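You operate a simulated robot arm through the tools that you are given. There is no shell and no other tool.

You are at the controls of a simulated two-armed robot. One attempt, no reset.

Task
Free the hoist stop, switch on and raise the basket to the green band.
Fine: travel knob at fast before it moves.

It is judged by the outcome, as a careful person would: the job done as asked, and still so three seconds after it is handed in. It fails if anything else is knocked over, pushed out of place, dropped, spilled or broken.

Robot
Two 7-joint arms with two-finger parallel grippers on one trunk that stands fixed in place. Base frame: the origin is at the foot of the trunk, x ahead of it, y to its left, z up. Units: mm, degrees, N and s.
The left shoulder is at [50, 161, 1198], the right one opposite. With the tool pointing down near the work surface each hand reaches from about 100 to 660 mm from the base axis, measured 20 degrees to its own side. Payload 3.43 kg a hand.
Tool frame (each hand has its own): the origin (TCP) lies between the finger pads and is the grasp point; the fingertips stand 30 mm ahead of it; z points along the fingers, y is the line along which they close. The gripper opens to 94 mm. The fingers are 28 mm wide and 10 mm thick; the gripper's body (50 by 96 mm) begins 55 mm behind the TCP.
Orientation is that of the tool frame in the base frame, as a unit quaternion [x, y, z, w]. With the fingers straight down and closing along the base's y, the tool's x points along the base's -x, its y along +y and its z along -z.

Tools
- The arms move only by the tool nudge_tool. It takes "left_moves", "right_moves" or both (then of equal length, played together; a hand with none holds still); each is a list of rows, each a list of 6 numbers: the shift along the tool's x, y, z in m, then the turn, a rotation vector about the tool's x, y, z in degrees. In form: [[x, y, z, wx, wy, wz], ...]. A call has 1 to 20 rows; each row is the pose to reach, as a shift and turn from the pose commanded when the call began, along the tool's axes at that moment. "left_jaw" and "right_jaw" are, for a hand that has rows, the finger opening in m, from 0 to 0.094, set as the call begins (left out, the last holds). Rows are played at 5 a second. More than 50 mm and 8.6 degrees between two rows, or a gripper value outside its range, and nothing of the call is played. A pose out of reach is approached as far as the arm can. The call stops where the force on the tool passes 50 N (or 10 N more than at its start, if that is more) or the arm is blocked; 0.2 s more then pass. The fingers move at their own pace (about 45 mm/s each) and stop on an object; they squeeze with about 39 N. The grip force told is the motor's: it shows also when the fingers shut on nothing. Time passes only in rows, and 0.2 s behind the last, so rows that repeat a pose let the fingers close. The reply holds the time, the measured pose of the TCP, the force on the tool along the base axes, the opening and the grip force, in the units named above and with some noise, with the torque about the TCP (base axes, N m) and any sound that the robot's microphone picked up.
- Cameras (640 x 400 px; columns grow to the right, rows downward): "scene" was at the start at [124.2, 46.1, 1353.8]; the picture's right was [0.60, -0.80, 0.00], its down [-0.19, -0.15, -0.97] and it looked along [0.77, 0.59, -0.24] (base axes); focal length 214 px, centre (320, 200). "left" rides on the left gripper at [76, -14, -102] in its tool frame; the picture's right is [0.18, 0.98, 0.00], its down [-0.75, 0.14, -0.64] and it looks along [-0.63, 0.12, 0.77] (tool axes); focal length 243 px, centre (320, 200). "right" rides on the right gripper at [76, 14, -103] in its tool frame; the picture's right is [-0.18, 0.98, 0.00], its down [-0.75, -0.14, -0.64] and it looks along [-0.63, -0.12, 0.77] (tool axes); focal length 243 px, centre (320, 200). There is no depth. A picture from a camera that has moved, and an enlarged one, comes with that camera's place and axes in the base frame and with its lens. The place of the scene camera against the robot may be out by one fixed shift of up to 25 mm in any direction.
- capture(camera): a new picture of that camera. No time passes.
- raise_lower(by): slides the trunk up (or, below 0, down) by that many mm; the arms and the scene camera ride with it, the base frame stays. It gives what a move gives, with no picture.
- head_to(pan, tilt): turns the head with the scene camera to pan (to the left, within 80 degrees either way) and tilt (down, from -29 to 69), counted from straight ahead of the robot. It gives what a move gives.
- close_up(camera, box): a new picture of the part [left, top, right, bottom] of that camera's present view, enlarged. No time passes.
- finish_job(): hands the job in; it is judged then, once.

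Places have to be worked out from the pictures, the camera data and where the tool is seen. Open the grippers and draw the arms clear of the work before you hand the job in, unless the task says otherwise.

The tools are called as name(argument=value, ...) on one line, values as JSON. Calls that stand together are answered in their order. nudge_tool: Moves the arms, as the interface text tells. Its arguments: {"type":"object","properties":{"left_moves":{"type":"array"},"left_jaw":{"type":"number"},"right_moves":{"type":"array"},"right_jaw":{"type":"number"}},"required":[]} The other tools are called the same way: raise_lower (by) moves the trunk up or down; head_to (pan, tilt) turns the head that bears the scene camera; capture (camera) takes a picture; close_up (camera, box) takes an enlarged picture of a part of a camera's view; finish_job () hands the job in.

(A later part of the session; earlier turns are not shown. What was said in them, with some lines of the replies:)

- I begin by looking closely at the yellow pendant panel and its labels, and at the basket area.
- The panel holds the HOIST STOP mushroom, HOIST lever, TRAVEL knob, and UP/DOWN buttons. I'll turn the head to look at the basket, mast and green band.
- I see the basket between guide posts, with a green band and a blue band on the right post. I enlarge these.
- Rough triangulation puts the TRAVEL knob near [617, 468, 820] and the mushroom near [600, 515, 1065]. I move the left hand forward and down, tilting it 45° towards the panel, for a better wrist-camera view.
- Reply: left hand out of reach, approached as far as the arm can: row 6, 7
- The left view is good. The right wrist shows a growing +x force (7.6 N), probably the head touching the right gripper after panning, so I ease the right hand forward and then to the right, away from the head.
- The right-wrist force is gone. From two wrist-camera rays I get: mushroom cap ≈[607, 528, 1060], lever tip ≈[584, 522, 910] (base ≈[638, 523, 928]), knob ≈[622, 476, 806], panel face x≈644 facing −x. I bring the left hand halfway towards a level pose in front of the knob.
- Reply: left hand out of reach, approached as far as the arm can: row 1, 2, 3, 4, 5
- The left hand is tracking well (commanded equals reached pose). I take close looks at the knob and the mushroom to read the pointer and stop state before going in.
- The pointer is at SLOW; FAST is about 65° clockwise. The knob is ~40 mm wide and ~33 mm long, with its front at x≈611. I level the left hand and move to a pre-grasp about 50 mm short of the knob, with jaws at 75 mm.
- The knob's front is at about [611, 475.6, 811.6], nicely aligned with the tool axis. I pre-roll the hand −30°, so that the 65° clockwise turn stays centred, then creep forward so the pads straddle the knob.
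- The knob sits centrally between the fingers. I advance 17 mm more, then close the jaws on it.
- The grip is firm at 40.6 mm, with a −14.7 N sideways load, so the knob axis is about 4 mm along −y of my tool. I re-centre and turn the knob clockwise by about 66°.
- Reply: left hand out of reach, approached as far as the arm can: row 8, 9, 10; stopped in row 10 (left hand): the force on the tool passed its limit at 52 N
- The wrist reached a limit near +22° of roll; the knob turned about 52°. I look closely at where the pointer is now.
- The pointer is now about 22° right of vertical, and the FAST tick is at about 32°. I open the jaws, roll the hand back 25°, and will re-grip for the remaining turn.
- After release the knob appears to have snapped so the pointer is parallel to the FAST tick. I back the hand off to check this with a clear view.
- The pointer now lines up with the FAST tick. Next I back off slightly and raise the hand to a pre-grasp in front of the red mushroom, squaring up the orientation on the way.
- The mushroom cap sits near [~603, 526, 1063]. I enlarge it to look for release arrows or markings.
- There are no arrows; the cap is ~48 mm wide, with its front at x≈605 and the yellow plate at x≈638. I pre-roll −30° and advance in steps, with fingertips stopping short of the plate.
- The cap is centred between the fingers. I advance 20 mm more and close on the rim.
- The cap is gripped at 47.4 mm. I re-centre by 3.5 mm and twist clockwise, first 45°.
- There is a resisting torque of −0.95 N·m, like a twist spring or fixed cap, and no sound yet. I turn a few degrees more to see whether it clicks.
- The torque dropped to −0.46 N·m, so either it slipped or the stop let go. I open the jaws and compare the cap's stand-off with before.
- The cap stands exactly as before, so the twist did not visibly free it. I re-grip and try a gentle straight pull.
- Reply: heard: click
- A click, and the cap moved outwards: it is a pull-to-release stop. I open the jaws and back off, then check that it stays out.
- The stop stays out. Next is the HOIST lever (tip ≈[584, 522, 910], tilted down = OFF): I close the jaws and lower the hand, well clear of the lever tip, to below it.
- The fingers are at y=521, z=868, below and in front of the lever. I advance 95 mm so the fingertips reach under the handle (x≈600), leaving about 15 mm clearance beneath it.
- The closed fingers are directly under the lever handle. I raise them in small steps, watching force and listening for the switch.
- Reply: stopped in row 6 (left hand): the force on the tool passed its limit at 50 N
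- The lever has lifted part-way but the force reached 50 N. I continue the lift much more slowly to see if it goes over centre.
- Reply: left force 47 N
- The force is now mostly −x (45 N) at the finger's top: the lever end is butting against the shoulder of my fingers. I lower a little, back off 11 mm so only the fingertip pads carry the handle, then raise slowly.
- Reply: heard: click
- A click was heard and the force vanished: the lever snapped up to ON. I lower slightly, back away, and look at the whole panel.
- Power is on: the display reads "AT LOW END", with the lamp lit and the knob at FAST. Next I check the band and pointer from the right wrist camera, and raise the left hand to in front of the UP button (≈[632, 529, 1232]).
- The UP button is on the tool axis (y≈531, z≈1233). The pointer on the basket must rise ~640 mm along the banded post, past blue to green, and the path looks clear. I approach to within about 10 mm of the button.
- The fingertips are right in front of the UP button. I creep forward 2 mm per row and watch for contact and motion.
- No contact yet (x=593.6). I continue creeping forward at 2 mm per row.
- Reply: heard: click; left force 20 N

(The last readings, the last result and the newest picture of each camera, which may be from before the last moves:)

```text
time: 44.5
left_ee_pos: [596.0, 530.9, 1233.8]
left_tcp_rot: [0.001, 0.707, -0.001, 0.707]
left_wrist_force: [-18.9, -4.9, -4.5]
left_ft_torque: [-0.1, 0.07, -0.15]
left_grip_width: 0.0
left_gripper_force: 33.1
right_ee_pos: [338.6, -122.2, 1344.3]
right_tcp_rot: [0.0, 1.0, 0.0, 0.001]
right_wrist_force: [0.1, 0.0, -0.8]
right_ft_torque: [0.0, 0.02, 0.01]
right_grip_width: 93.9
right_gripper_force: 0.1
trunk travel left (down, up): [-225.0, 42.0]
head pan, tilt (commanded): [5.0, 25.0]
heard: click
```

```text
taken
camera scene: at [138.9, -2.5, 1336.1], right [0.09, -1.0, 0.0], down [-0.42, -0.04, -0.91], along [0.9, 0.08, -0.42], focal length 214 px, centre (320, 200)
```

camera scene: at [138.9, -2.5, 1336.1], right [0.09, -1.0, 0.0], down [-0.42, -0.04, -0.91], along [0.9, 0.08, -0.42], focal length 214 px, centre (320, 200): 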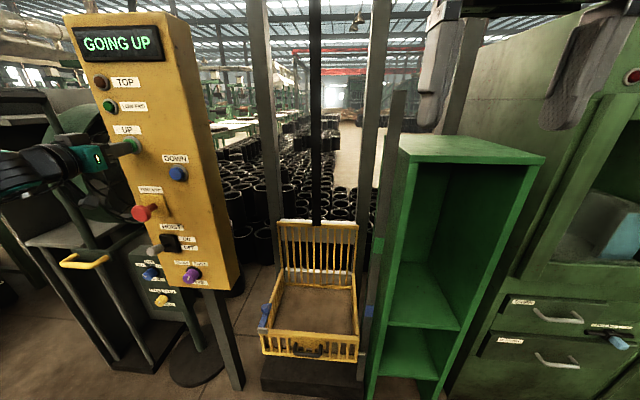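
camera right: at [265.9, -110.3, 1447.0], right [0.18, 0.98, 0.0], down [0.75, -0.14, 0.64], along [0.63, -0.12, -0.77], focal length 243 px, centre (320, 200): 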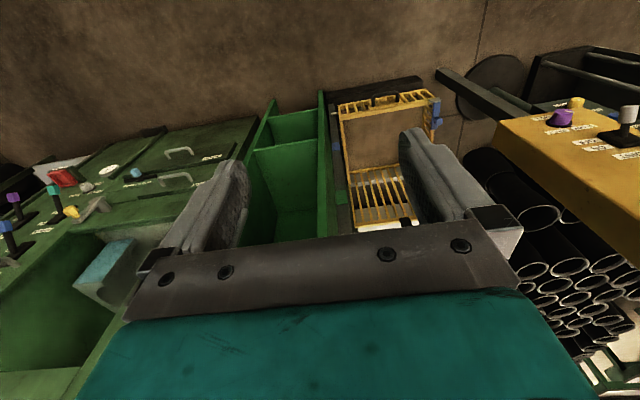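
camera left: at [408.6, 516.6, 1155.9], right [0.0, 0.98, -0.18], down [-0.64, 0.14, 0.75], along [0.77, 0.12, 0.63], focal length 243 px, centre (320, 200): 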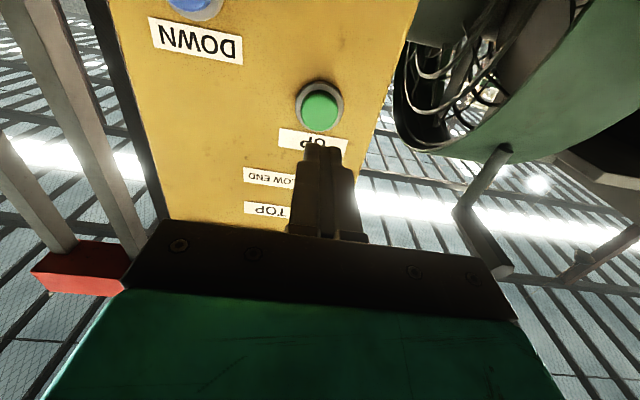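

"GOING UP": the basket has started to rise. I hold the button and track the pointer against the post in short steps.

nudge_tool(left_moves=[[0, 0, 0, 0, 0, 0], [0, 0, 0, 0, 0, 0]])

capture(camera="scene")

close_up(camera="right", box=[300, 60, 460, 250])

```text
time: 45.1
left_ee_pos: [596.9, 530.1, 1232.6]
left_tcp_rot: [0.001, 0.707, 0.0, 0.707]
left_wrist_force: [-21.3, -4.9, -6.3]
left_ft_torque: [-0.02, 0.13, -0.15]
left_grip_width: 0.1
left_gripper_force: 33.1
right_ee_pos: [338.2, -123.2, 1344.1]
right_tcp_rot: [0.0, 1.0, 0.0, 0.002]
right_wrist_force: [-0.2, -0.5, 0.6]
right_ft_torque: [-0.01, 0.0, -0.01]
right_grip_width: 93.7
right_gripper_force: 0.0
trunk travel left (down, up): [-225.0, 42.0]
head pan, tilt (commanded): [5.0, 25.0]
```

```text
taken
camera scene: at [138.9, -2.5, 1336.1], right [0.09, -1.0, 0.0], down [-0.42, -0.04, -0.91], along [0.9, 0.08, -0.42], focal length 214 px, centre (320, 200)
```

scene: 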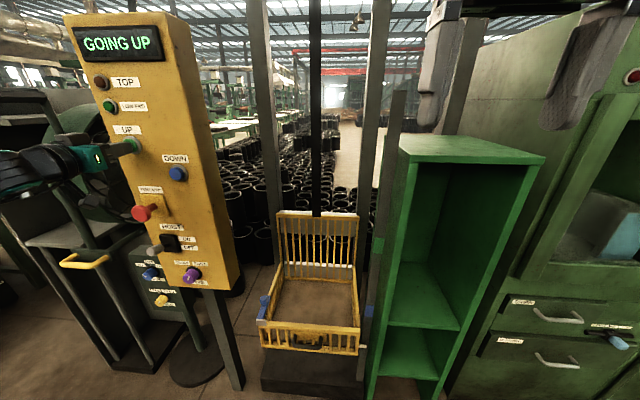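

```text
2.11 times, centred on (380, 155) of right
camera zoom: at [263.3, -109.4, 1447.6], right [0.18, 0.98, 0.0], down [0.75, -0.14, 0.64], along [0.63, -0.12, -0.77], focal length 511 px, centre (194, 295)
```

zoom: 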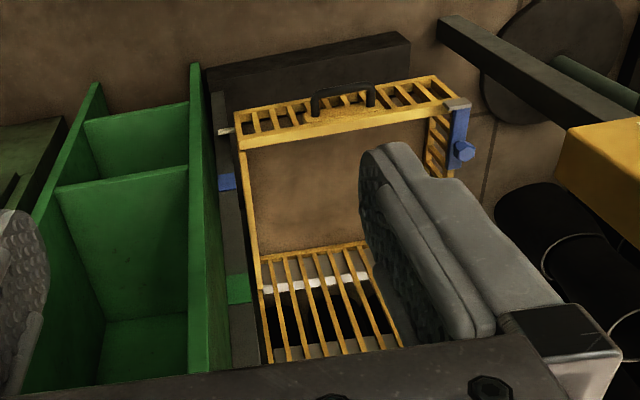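

The pointer moved about 85 mm so far, roughly 100 mm/s. I hold for about 3 s more and check again.

nudge_tool(left_moves=[[0, 0, 0, 0, 0, 0], [0, 0, 0, 0, 0, 0], [0, 0, 0, 0, 0, 0], [0, 0, 0, 0, 0, 0], [0, 0, 0, 0, 0, 0], [0, 0, 0, 0, 0, 0], [0, 0, 0, 0, 0, 0], [0, 0, 0, 0, 0, 0], [0, 0, 0, 0, 0, 0], [0, 0, 0, 0, 0, 0]])

capture(camera="scene")

close_up(camera="right", box=[300, 60, 460, 250])

```text
time: 47.3
left_ee_pos: [598.9, 530.6, 1233.4]
left_tcp_rot: [0.001, 0.706, 0.0, 0.708]
left_wrist_force: [-20.2, -5.5, -8.0]
left_ft_torque: [0.01, 0.18, -0.14]
left_grip_width: 0.0
left_gripper_force: 32.7
right_ee_pos: [338.9, -122.6, 1343.9]
right_tcp_rot: [0.0, 1.0, 0.001, 0.001]
right_wrist_force: [-0.3, 0.2, 0.8]
right_ft_torque: [-0.03, -0.01, 0.01]
right_grip_width: 94.1
right_gripper_force: 0.1
trunk travel left (down, up): [-225.0, 42.0]
head pan, tilt (commanded): [5.0, 25.0]
```

```text
taken
camera scene: at [139.0, -2.2, 1336.2], right [0.09, -1.0, 0.0], down [-0.42, -0.04, -0.91], along [0.9, 0.08, -0.42], focal length 214 px, centre (320, 200)
```

scene: 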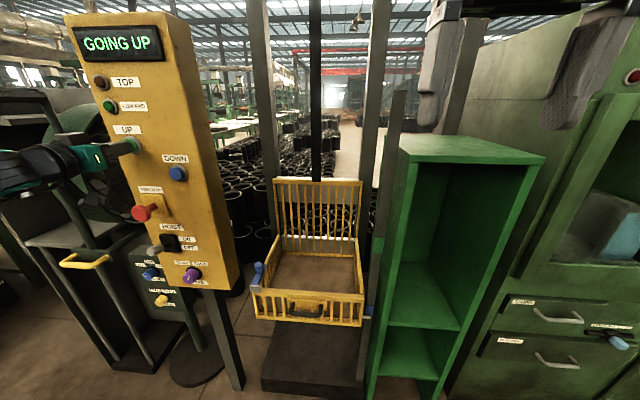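

```text
2.11 times, centred on (380, 155) of right
camera zoom: at [263.4, -109.1, 1447.7], right [0.18, 0.98, 0.0], down [0.75, -0.14, 0.64], along [0.63, -0.12, -0.77], focal length 511 px, centre (194, 295)
```

zoom: 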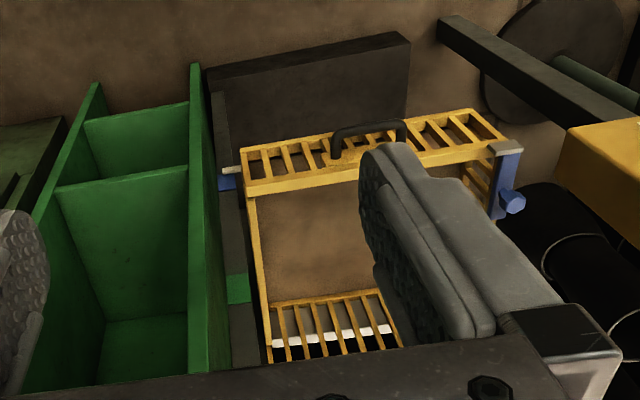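

The pointer is just below the blue band (z≈526), moving about 88 mm/s; green's centre is ~365 mm higher. I hold 3.0 s more, then check.

nudge_tool(left_moves=[[0, 0, 0, 0, 0, 0], [0, 0, 0, 0, 0, 0], [0, 0, 0, 0, 0, 0], [0, 0, 0, 0, 0, 0], [0, 0, 0, 0, 0, 0], [0, 0, 0, 0, 0, 0], [0, 0, 0, 0, 0, 0], [0, 0, 0, 0, 0, 0], [0, 0, 0, 0, 0, 0], [0, 0, 0, 0, 0, 0], [0, 0, 0, 0, 0, 0], [0, 0, 0, 0, 0, 0], [0, 0, 0, 0, 0, 0], [0, 0, 0, 0, 0, 0]])

capture(camera="scene")

close_up(camera="right", box=[300, 60, 460, 250])

close_up(camera="scene", box=[330, 200, 410, 350])

```text
time: 50.3
left_ee_pos: [598.8, 531.4, 1233.5]
left_tcp_rot: [0.001, 0.706, 0.0, 0.708]
left_wrist_force: [-19.7, -1.0, -3.6]
left_ft_torque: [-0.03, 0.11, -0.06]
left_grip_width: 0.0
left_gripper_force: 33.1
right_ee_pos: [337.6, -122.7, 1344.6]
right_tcp_rot: [0.001, 1.0, 0.002, 0.003]
right_wrist_force: [-0.3, 0.2, -0.6]
right_ft_torque: [-0.03, -0.03, 0.0]
right_grip_width: 94.1
right_gripper_force: 0.1
trunk travel left (down, up): [-225.0, 42.0]
head pan, tilt (commanded): [5.0, 25.0]
```

```text
taken
camera scene: at [138.8, -2.1, 1336.2], right [0.09, -1.0, 0.0], down [-0.42, -0.04, -0.91], along [0.9, 0.08, -0.42], focal length 214 px, centre (320, 200)
```

scene: 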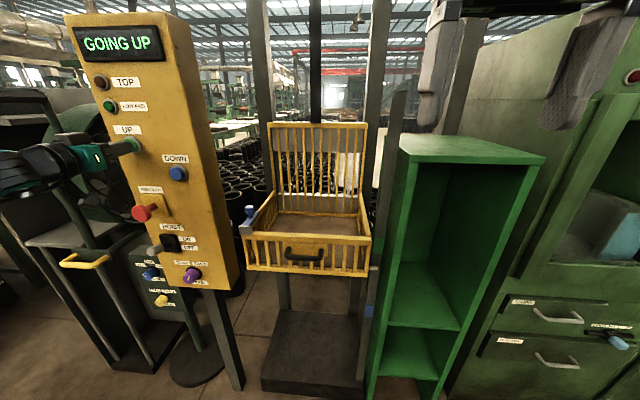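

```text
2.11 times, centred on (380, 155) of right
camera zoom: at [263.2, -108.9, 1447.7], right [0.18, 0.98, 0.0], down [0.75, -0.14, 0.64], along [0.63, -0.12, -0.77], focal length 511 px, centre (194, 295)
```

zoom: 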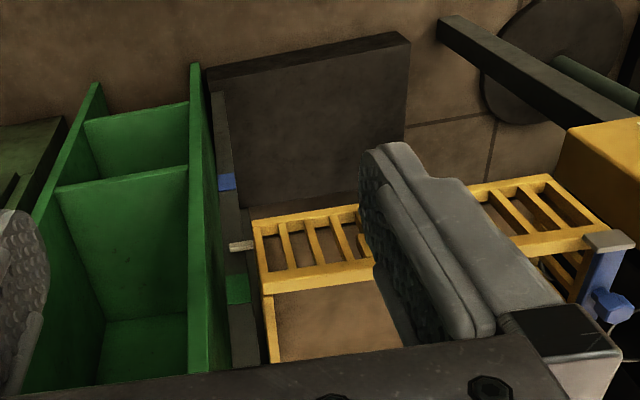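

```text
2.67 times, centred on (370, 275) of scene
camera zoom: at [138.8, -2.1, 1336.2], right [0.09, -1.0, 0.0], down [-0.42, -0.04, -0.91], along [0.9, 0.08, -0.42], focal length 572 px, centre (187, 0)
```

zoom: 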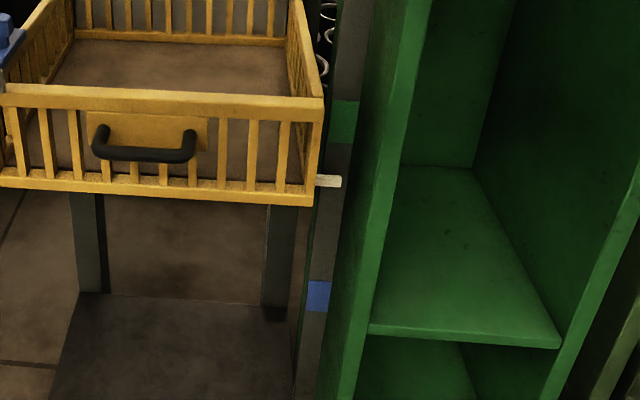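

The pointer is at z≈787 and green's centre is ~103 mm higher; at ~87 mm/s that's about 1.15 s. I hold for 5 rows (1.0 s), then retract the finger smartly to release the button.

nudge_tool(left_moves=[[0, 0, 0, 0, 0, 0], [0, 0, 0, 0, 0, 0], [0, 0, 0, 0, 0, 0], [0, 0, 0, 0, 0, 0], [0, 0, 0, 0, 0, 0], [0, 0, -0.035, 0, 0, 0], [0, 0, -0.06, 0, 0, 0]])

capture(camera="scene")

close_up(camera="right", box=[300, 60, 460, 250])

close_up(camera="scene", box=[330, 200, 410, 350])

```text
time: 52.1
left_ee_pos: [549.2, 527.9, 1140.9]
left_tcp_rot: [0.005, 0.77, 0.0, 0.638]
left_wrist_force: [0.0, 0.0, -0.5]
left_ft_torque: [0.01, 0.01, 0.0]
left_grip_width: 0.0
left_gripper_force: 32.8
left hand out of reach, approached as far as the arm can: row 7
right_ee_pos: [340.0, -122.0, 1344.0]
right_tcp_rot: [0.0, 1.0, 0.001, 0.001]
right_wrist_force: [-0.7, 0.3, 0.5]
right_ft_torque: [-0.06, 0.0, -0.01]
right_grip_width: 93.8
right_gripper_force: 0.1
trunk travel left (down, up): [-225.0, 42.0]
head pan, tilt (commanded): [5.0, 25.0]
stopped in row 7 (left hand): the arm was blocked; the commanded pose is now the measured one
```

```text
taken
camera scene: at [141.2, -1.8, 1335.9], right [0.09, -1.0, 0.0], down [-0.42, -0.04, -0.91], along [0.9, 0.08, -0.42], focal length 214 px, centre (320, 200)
```

scene: 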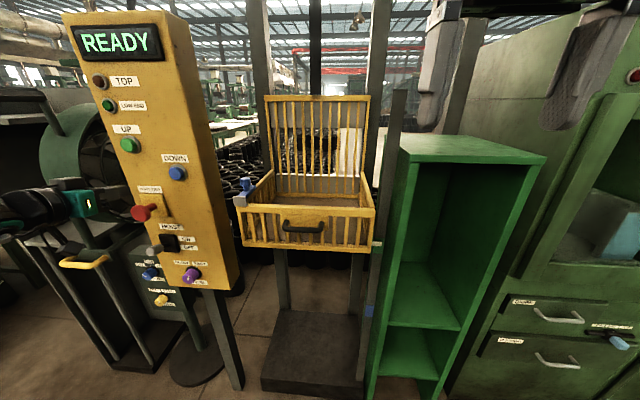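

```text
2.11 times, centred on (380, 155) of right
camera zoom: at [266.0, -108.8, 1447.2], right [0.18, 0.98, 0.0], down [0.75, -0.14, 0.64], along [0.63, -0.12, -0.77], focal length 511 px, centre (194, 295)
```

zoom: 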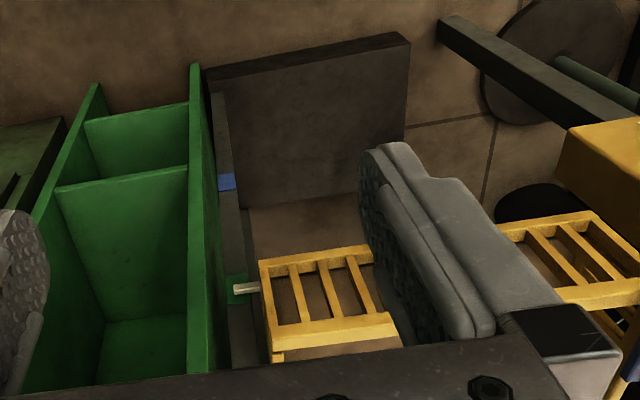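

```text
2.67 times, centred on (370, 275) of scene
camera zoom: at [141.2, -1.8, 1335.9], right [0.09, -1.0, 0.0], down [-0.42, -0.04, -0.91], along [0.9, 0.08, -0.42], focal length 572 px, centre (187, 0)
```

zoom: 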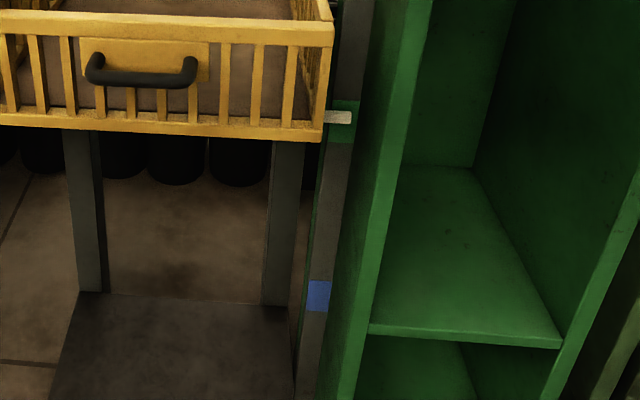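

The pointer sits squarely in the green band and the display reads READY. However the left arm jumped lower and tilted while retracting ("arm was blocked"), so I check carefully where it is and what it is near.

capture(camera="left")

close_up(camera="scene", box=[0, 120, 220, 320])

head_to(pan=45, tilt=30)

capture(camera="scene")

```text
taken
camera left: at [432.7, 515.4, 1084.2], right [-0.03, 0.98, -0.17], down [-0.49, 0.14, 0.86], along [0.87, 0.11, 0.48], focal length 243 px, centre (320, 200)
```

left: 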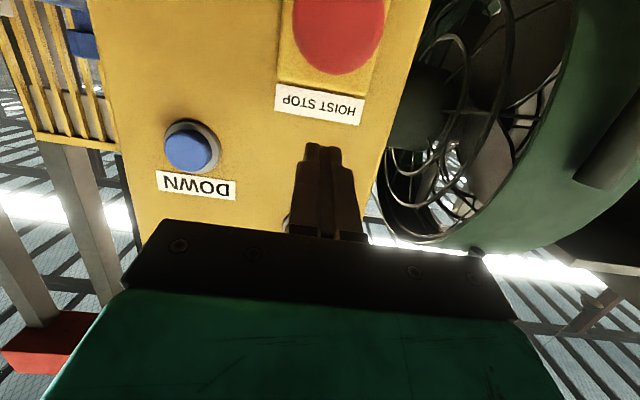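

```text
2.00 times, centred on (110, 220) of scene
camera zoom: at [141.2, -1.8, 1335.9], right [0.09, -1.0, 0.0], down [-0.42, -0.04, -0.91], along [0.9, 0.08, -0.42], focal length 429 px, centre (740, 160)
```

zoom: 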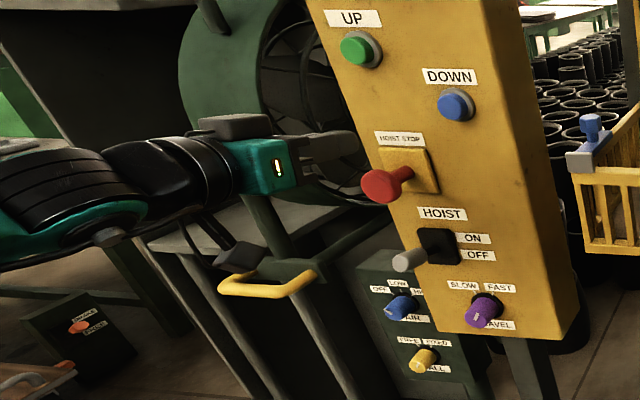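

```text
time: 53.2
left_ee_pos: [549.0, 528.4, 1141.8]
left_tcp_rot: [0.005, 0.77, 0.0, 0.638]
left_wrist_force: [0.3, 0.4, 0.5]
left_ft_torque: [0.04, -0.02, -0.01]
left_grip_width: 0.0
left_gripper_force: 33.1
right_ee_pos: [341.4, -123.3, 1343.4]
right_tcp_rot: [0.0, 1.0, 0.001, 0.001]
right_wrist_force: [0.4, 0.0, 0.6]
right_ft_torque: [-0.01, 0.01, -0.04]
right_grip_width: 93.8
right_gripper_force: 0.1
trunk travel left (down, up): [-225.0, 42.0]
head pan, tilt (commanded): [45.0, 30.0]
```

```text
taken
camera scene: at [113.7, 53.7, 1327.9], right [0.71, -0.71, 0.0], down [-0.35, -0.35, -0.87], along [0.61, 0.61, -0.5], focal length 214 px, centre (320, 200)
```

scene: 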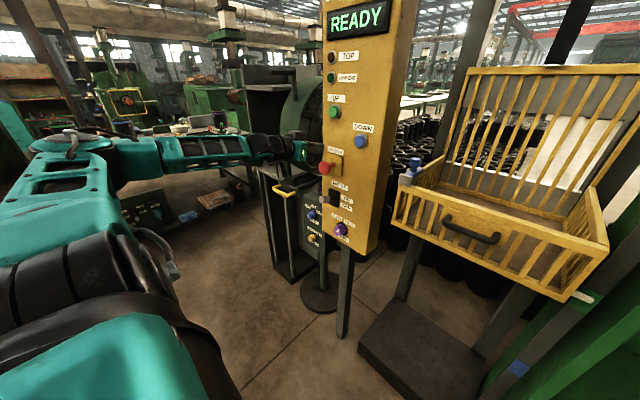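

Nothing is being touched: the arm just hit a joint limit, and the basket's white pointer still sits at the green band. I now draw the left hand straight back from the panel.

nudge_tool(left_moves=[[0.0046, -0.005, -0.0246, 0, 0, 0], [0.0093, -0.01, -0.049, 0, 0, 0], [0.014, -0.02, -0.0737, 0, 0, 0], [0.0186, -0.03, -0.0983, 0, 0, 0]])

capture(camera="scene")

```text
time: 54.2
left_ee_pos: [449.0, 496.8, 1138.7]
left_tcp_rot: [0.005, 0.77, 0.0, 0.638]
left_wrist_force: [-0.8, 0.4, -0.7]
left_ft_torque: [-0.01, 0.02, 0.0]
left_grip_width: 0.2
left_gripper_force: 32.8
right_ee_pos: [341.9, -122.3, 1343.8]
right_tcp_rot: [-0.001, 1.0, 0.001, 0.001]
right_wrist_force: [0.5, 0.6, -0.8]
right_ft_torque: [0.01, 0.03, 0.04]
right_grip_width: 93.9
right_gripper_force: 0.0
trunk travel left (down, up): [-225.0, 42.0]
head pan, tilt (commanded): [45.0, 30.0]
```

```text
taken
camera scene: at [113.4, 53.9, 1327.9], right [0.71, -0.71, 0.0], down [-0.35, -0.35, -0.87], along [0.61, 0.61, -0.5], focal length 214 px, centre (320, 200)
```

scene: 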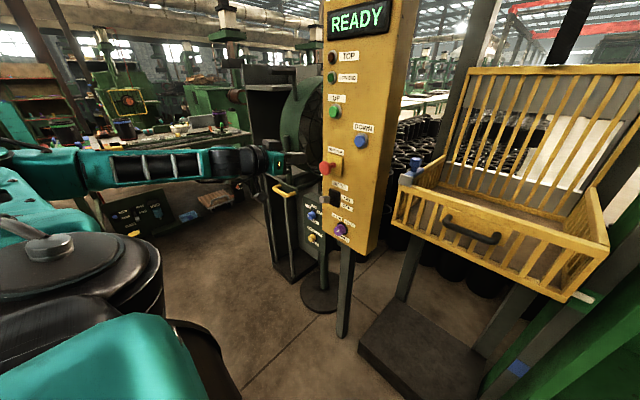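

The hand is clear of the panel. I draw it back a bit further and open the jaws.

nudge_tool(left_moves=[[0.0218, -0.024, -0.0076, 0, 2, 0], [0.0436, -0.048, -0.0152, 0, 4, 0], [0.0654, -0.072, -0.0228, 0, 6, 0], [0.0872, -0.096, -0.0303, 0, 8, 0], [0.0872, -0.096, -0.0303, 0, 8, 0], [0.0872, -0.096, -0.0303, 0, 8, 0]], left_jaw=0.094)

head_to(pan=5, tilt=25)

capture(camera="scene")

close_up(camera="scene", box=[330, 200, 410, 350])

close_up(camera="right", box=[300, 60, 460, 250])

close_up(camera="scene", box=[60, 10, 250, 300])

```text
time: 55.6
left_ee_pos: [399.6, 404.3, 1059.7]
left_tcp_rot: [0.006, 0.813, -0.001, 0.583]
left_wrist_force: [0.3, 0.1, 0.0]
left_ft_torque: [0.0, 0.0, 0.01]
left_grip_width: 94.0
left_gripper_force: 0.1
right_ee_pos: [340.9, -122.5, 1343.2]
right_tcp_rot: [0.0, 1.0, 0.0, -0.001]
right_wrist_force: [0.0, -0.3, -0.3]
right_ft_torque: [0.0, 0.0, -0.01]
right_grip_width: 94.2
right_gripper_force: 0.1
trunk travel left (down, up): [-225.0, 42.0]
head pan, tilt (commanded): [45.0, 30.0]
```

```text
time: 56.6
left_ee_pos: [399.2, 404.1, 1059.5]
left_tcp_rot: [0.006, 0.812, 0.0, 0.583]
left_wrist_force: [0.1, -0.3, -0.5]
left_ft_torque: [0.01, 0.0, 0.0]
left_grip_width: 94.0
left_gripper_force: 0.0
right_ee_pos: [341.3, -123.0, 1343.5]
right_tcp_rot: [0.001, 1.0, 0.001, 0.0]
right_wrist_force: [-1.1, 0.4, 0.8]
right_ft_torque: [-0.03, 0.03, -0.03]
right_grip_width: 93.8
right_gripper_force: 0.0
trunk travel left (down, up): [-225.0, 42.0]
head pan, tilt (commanded): [5.0, 25.0]
```

```text
taken
camera scene: at [141.5, -2.1, 1335.8], right [0.09, -1.0, 0.0], down [-0.42, -0.04, -0.91], along [0.9, 0.08, -0.42], focal length 214 px, centre (320, 200)
```

scene: 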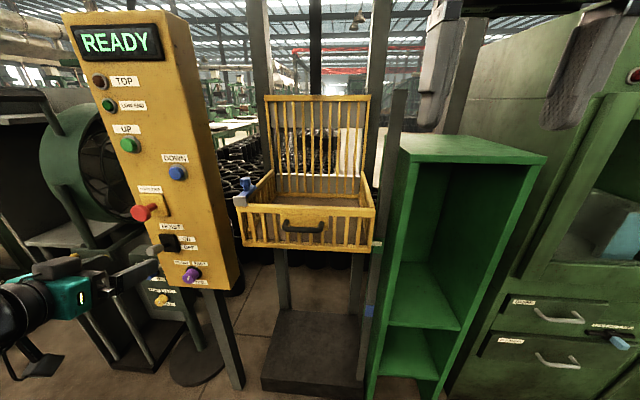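

```text
2.67 times, centred on (370, 275) of scene
camera zoom: at [141.5, -2.1, 1335.8], right [0.09, -1.0, 0.0], down [-0.42, -0.04, -0.91], along [0.9, 0.08, -0.42], focal length 572 px, centre (187, 0)
```

zoom: 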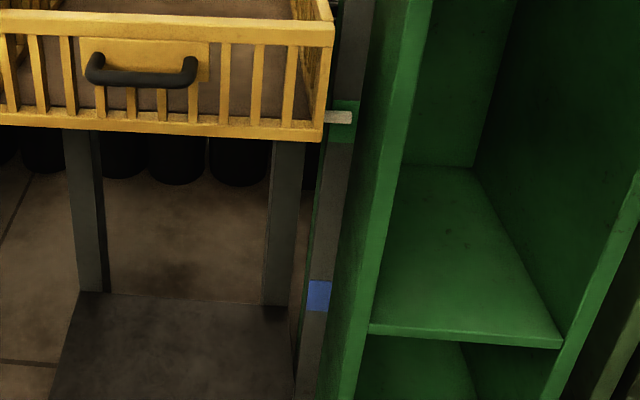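

```text
2.11 times, centred on (380, 155) of right
camera zoom: at [266.2, -109.1, 1447.0], right [0.18, 0.98, 0.0], down [0.75, -0.14, 0.64], along [0.63, -0.12, -0.77], focal length 511 px, centre (194, 295)
```

zoom: 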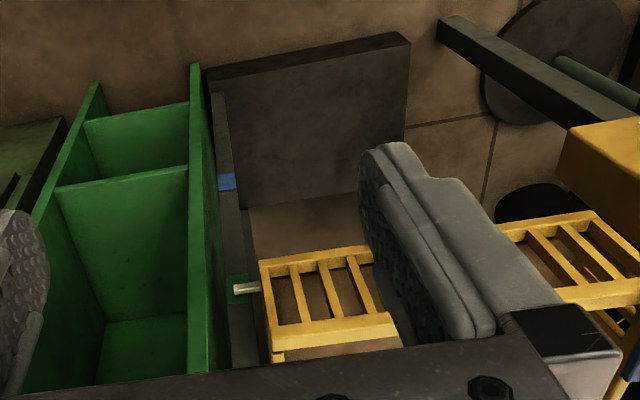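

```text
1.38 times, centred on (155, 155) of scene
camera zoom: at [141.5, -2.1, 1335.8], right [0.09, -1.0, 0.0], down [-0.42, -0.04, -0.91], along [0.9, 0.08, -0.42], focal length 296 px, centre (548, 262)
```

zoom: 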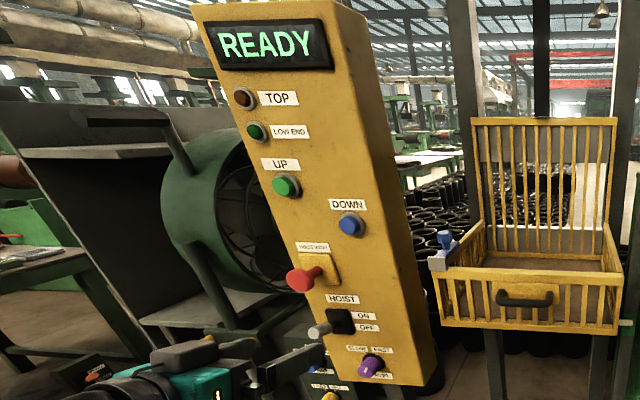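

The pointer is steady in the green band and the panel shows READY with the stop out, lever ON and knob at FAST. I take a close look at the pointer against the band edges to be sure of the margin.

close_up(camera="scene", box=[355, 225, 405, 265])

close_up(camera="right", box=[325, 165, 385, 235])

close_up(camera="scene", box=[170, 240, 220, 290])

```text
10.00 times, centred on (380, 245) of scene
camera zoom: at [141.5, -2.1, 1335.8], right [0.09, -1.0, 0.0], down [-0.42, -0.04, -0.91], along [0.9, 0.08, -0.42], focal length 2145 px, centre (-280, -250)
```

zoom: 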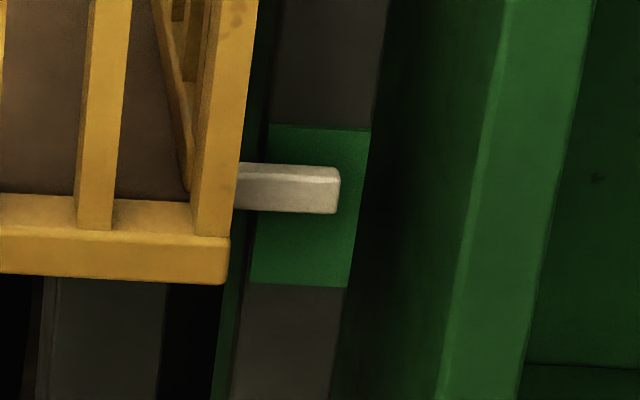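

```text
5.71 times, centred on (355, 200) of right
camera zoom: at [266.2, -109.1, 1447.0], right [0.18, 0.98, 0.0], down [0.75, -0.14, 0.64], along [0.63, -0.12, -0.77], focal length 1386 px, centre (120, 200)
```

zoom: 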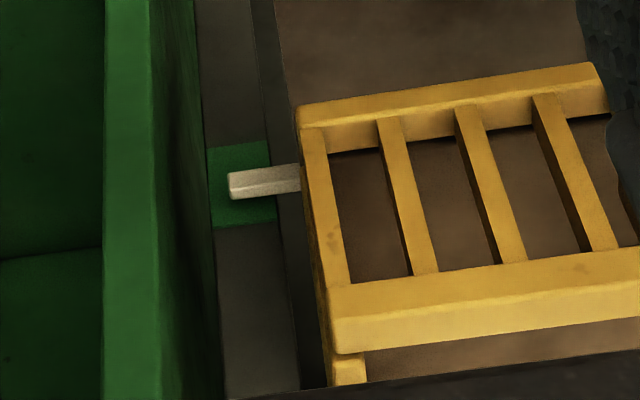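

```text
8.00 times, centred on (195, 265) of scene
camera zoom: at [141.5, -2.1, 1335.8], right [0.09, -1.0, 0.0], down [-0.42, -0.04, -0.91], along [0.9, 0.08, -0.42], focal length 1716 px, centre (1320, -320)
```

zoom: 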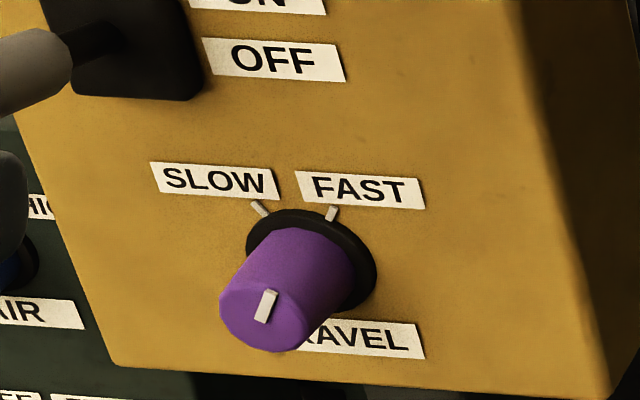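

Both views show the pointer inside the band, but both look down from above, so parallax matters. To confirm the height I lower the left hand's camera to about band height for a near-horizontal view.

nudge_tool(left_moves=[[0.0255, -0.0185, -0.0079, 0, 4.4, 0], [0.051, -0.037, -0.0158, 0, 8.8, 0], [0.0766, -0.0555, -0.0237, 0, 13.2, 0], [0.1022, -0.074, -0.0316, 0, 17.5, 0], [0.1277, -0.0925, -0.0395, 0, 21.9, 0], [0.1533, -0.111, -0.0474, 0, 26.3, 0], [0.1533, -0.111, -0.0474, 0, 26.3, 0]])

capture(camera="left")

close_up(camera="left", box=[20, 100, 140, 220])

```text
time: 58.2
left_ee_pos: [331.7, 333.3, 935.5]
left_tcp_rot: [0.007, 0.924, 0.0, 0.381]
left_wrist_force: [0.5, 0.9, -0.1]
left_ft_torque: [0.02, -0.02, 0.03]
left_grip_width: 94.0
left_gripper_force: 0.0
left hand out of reach, approached as far as the arm can: row 3, 4, 5, 6, 7
right_ee_pos: [341.1, -122.4, 1342.8]
right_tcp_rot: [-0.001, 1.0, 0.001, 0.0]
right_wrist_force: [0.3, -0.9, 0.3]
right_ft_torque: [0.02, 0.01, -0.02]
right_grip_width: 93.9
right_gripper_force: 0.1
trunk travel left (down, up): [-225.0, 42.0]
head pan, tilt (commanded): [5.0, 25.0]
```

```text
taken
camera left: at [204.3, 320.9, 952.4], right [-0.12, 0.98, -0.13], down [0.08, 0.14, 0.99], along [0.99, 0.11, -0.1], focal length 243 px, centre (320, 200)
```

left: 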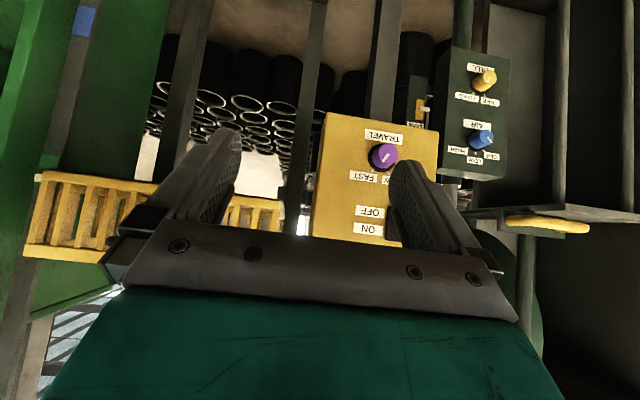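

```text
3.33 times, centred on (80, 160) of left
camera zoom: at [204.3, 320.9, 952.4], right [-0.12, 0.98, -0.13], down [0.08, 0.14, 0.99], along [0.99, 0.11, -0.1], focal length 809 px, centre (1120, 333)
```

zoom: 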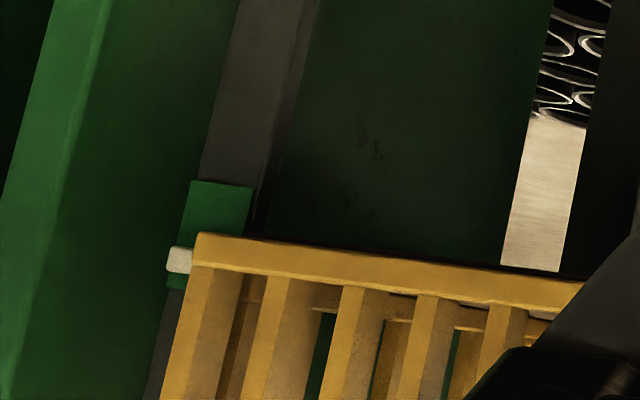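

In this near-level view the whole pointer lies inside the green band (slightly above its middle), and it has not drifted in over 6 s. The stop is out, the lever is ON, the knob is at FAST, both grippers are open and the arms are clear, so I hand the job in.

finish_job()

```text
The job is handed in.
```

The basket is raised and its pointer is inside the green band. The panel shows READY, and I've handed the job in; the hand-in gave no verdict.

- **Travel knob:** set to FAST before the basket moved.
- **Hoist stop:** freed. It is a pull-to-release button; a clockwise twist did nothing visible, but a gentle pull clicked and it stayed out.
- **Hoist switch:** ON. The lever was stiff and took a second, slower push.
- **Basket height:** a near-level view from the left wrist camera shows the whole pointer inside the band, a little above the middle. I saw no drift in the six seconds between release and hand-in.

**Contacts and arm jump:**
- Early on, the head seems to have pressed lightly on the right gripper (about 8 N). I moved that hand clear.
- While releasing the UP button, the left arm hit a limit and dropped about 90 mm. It touched nothing that I could see or feel.

Both grippers are open and the arms are clear of the work.
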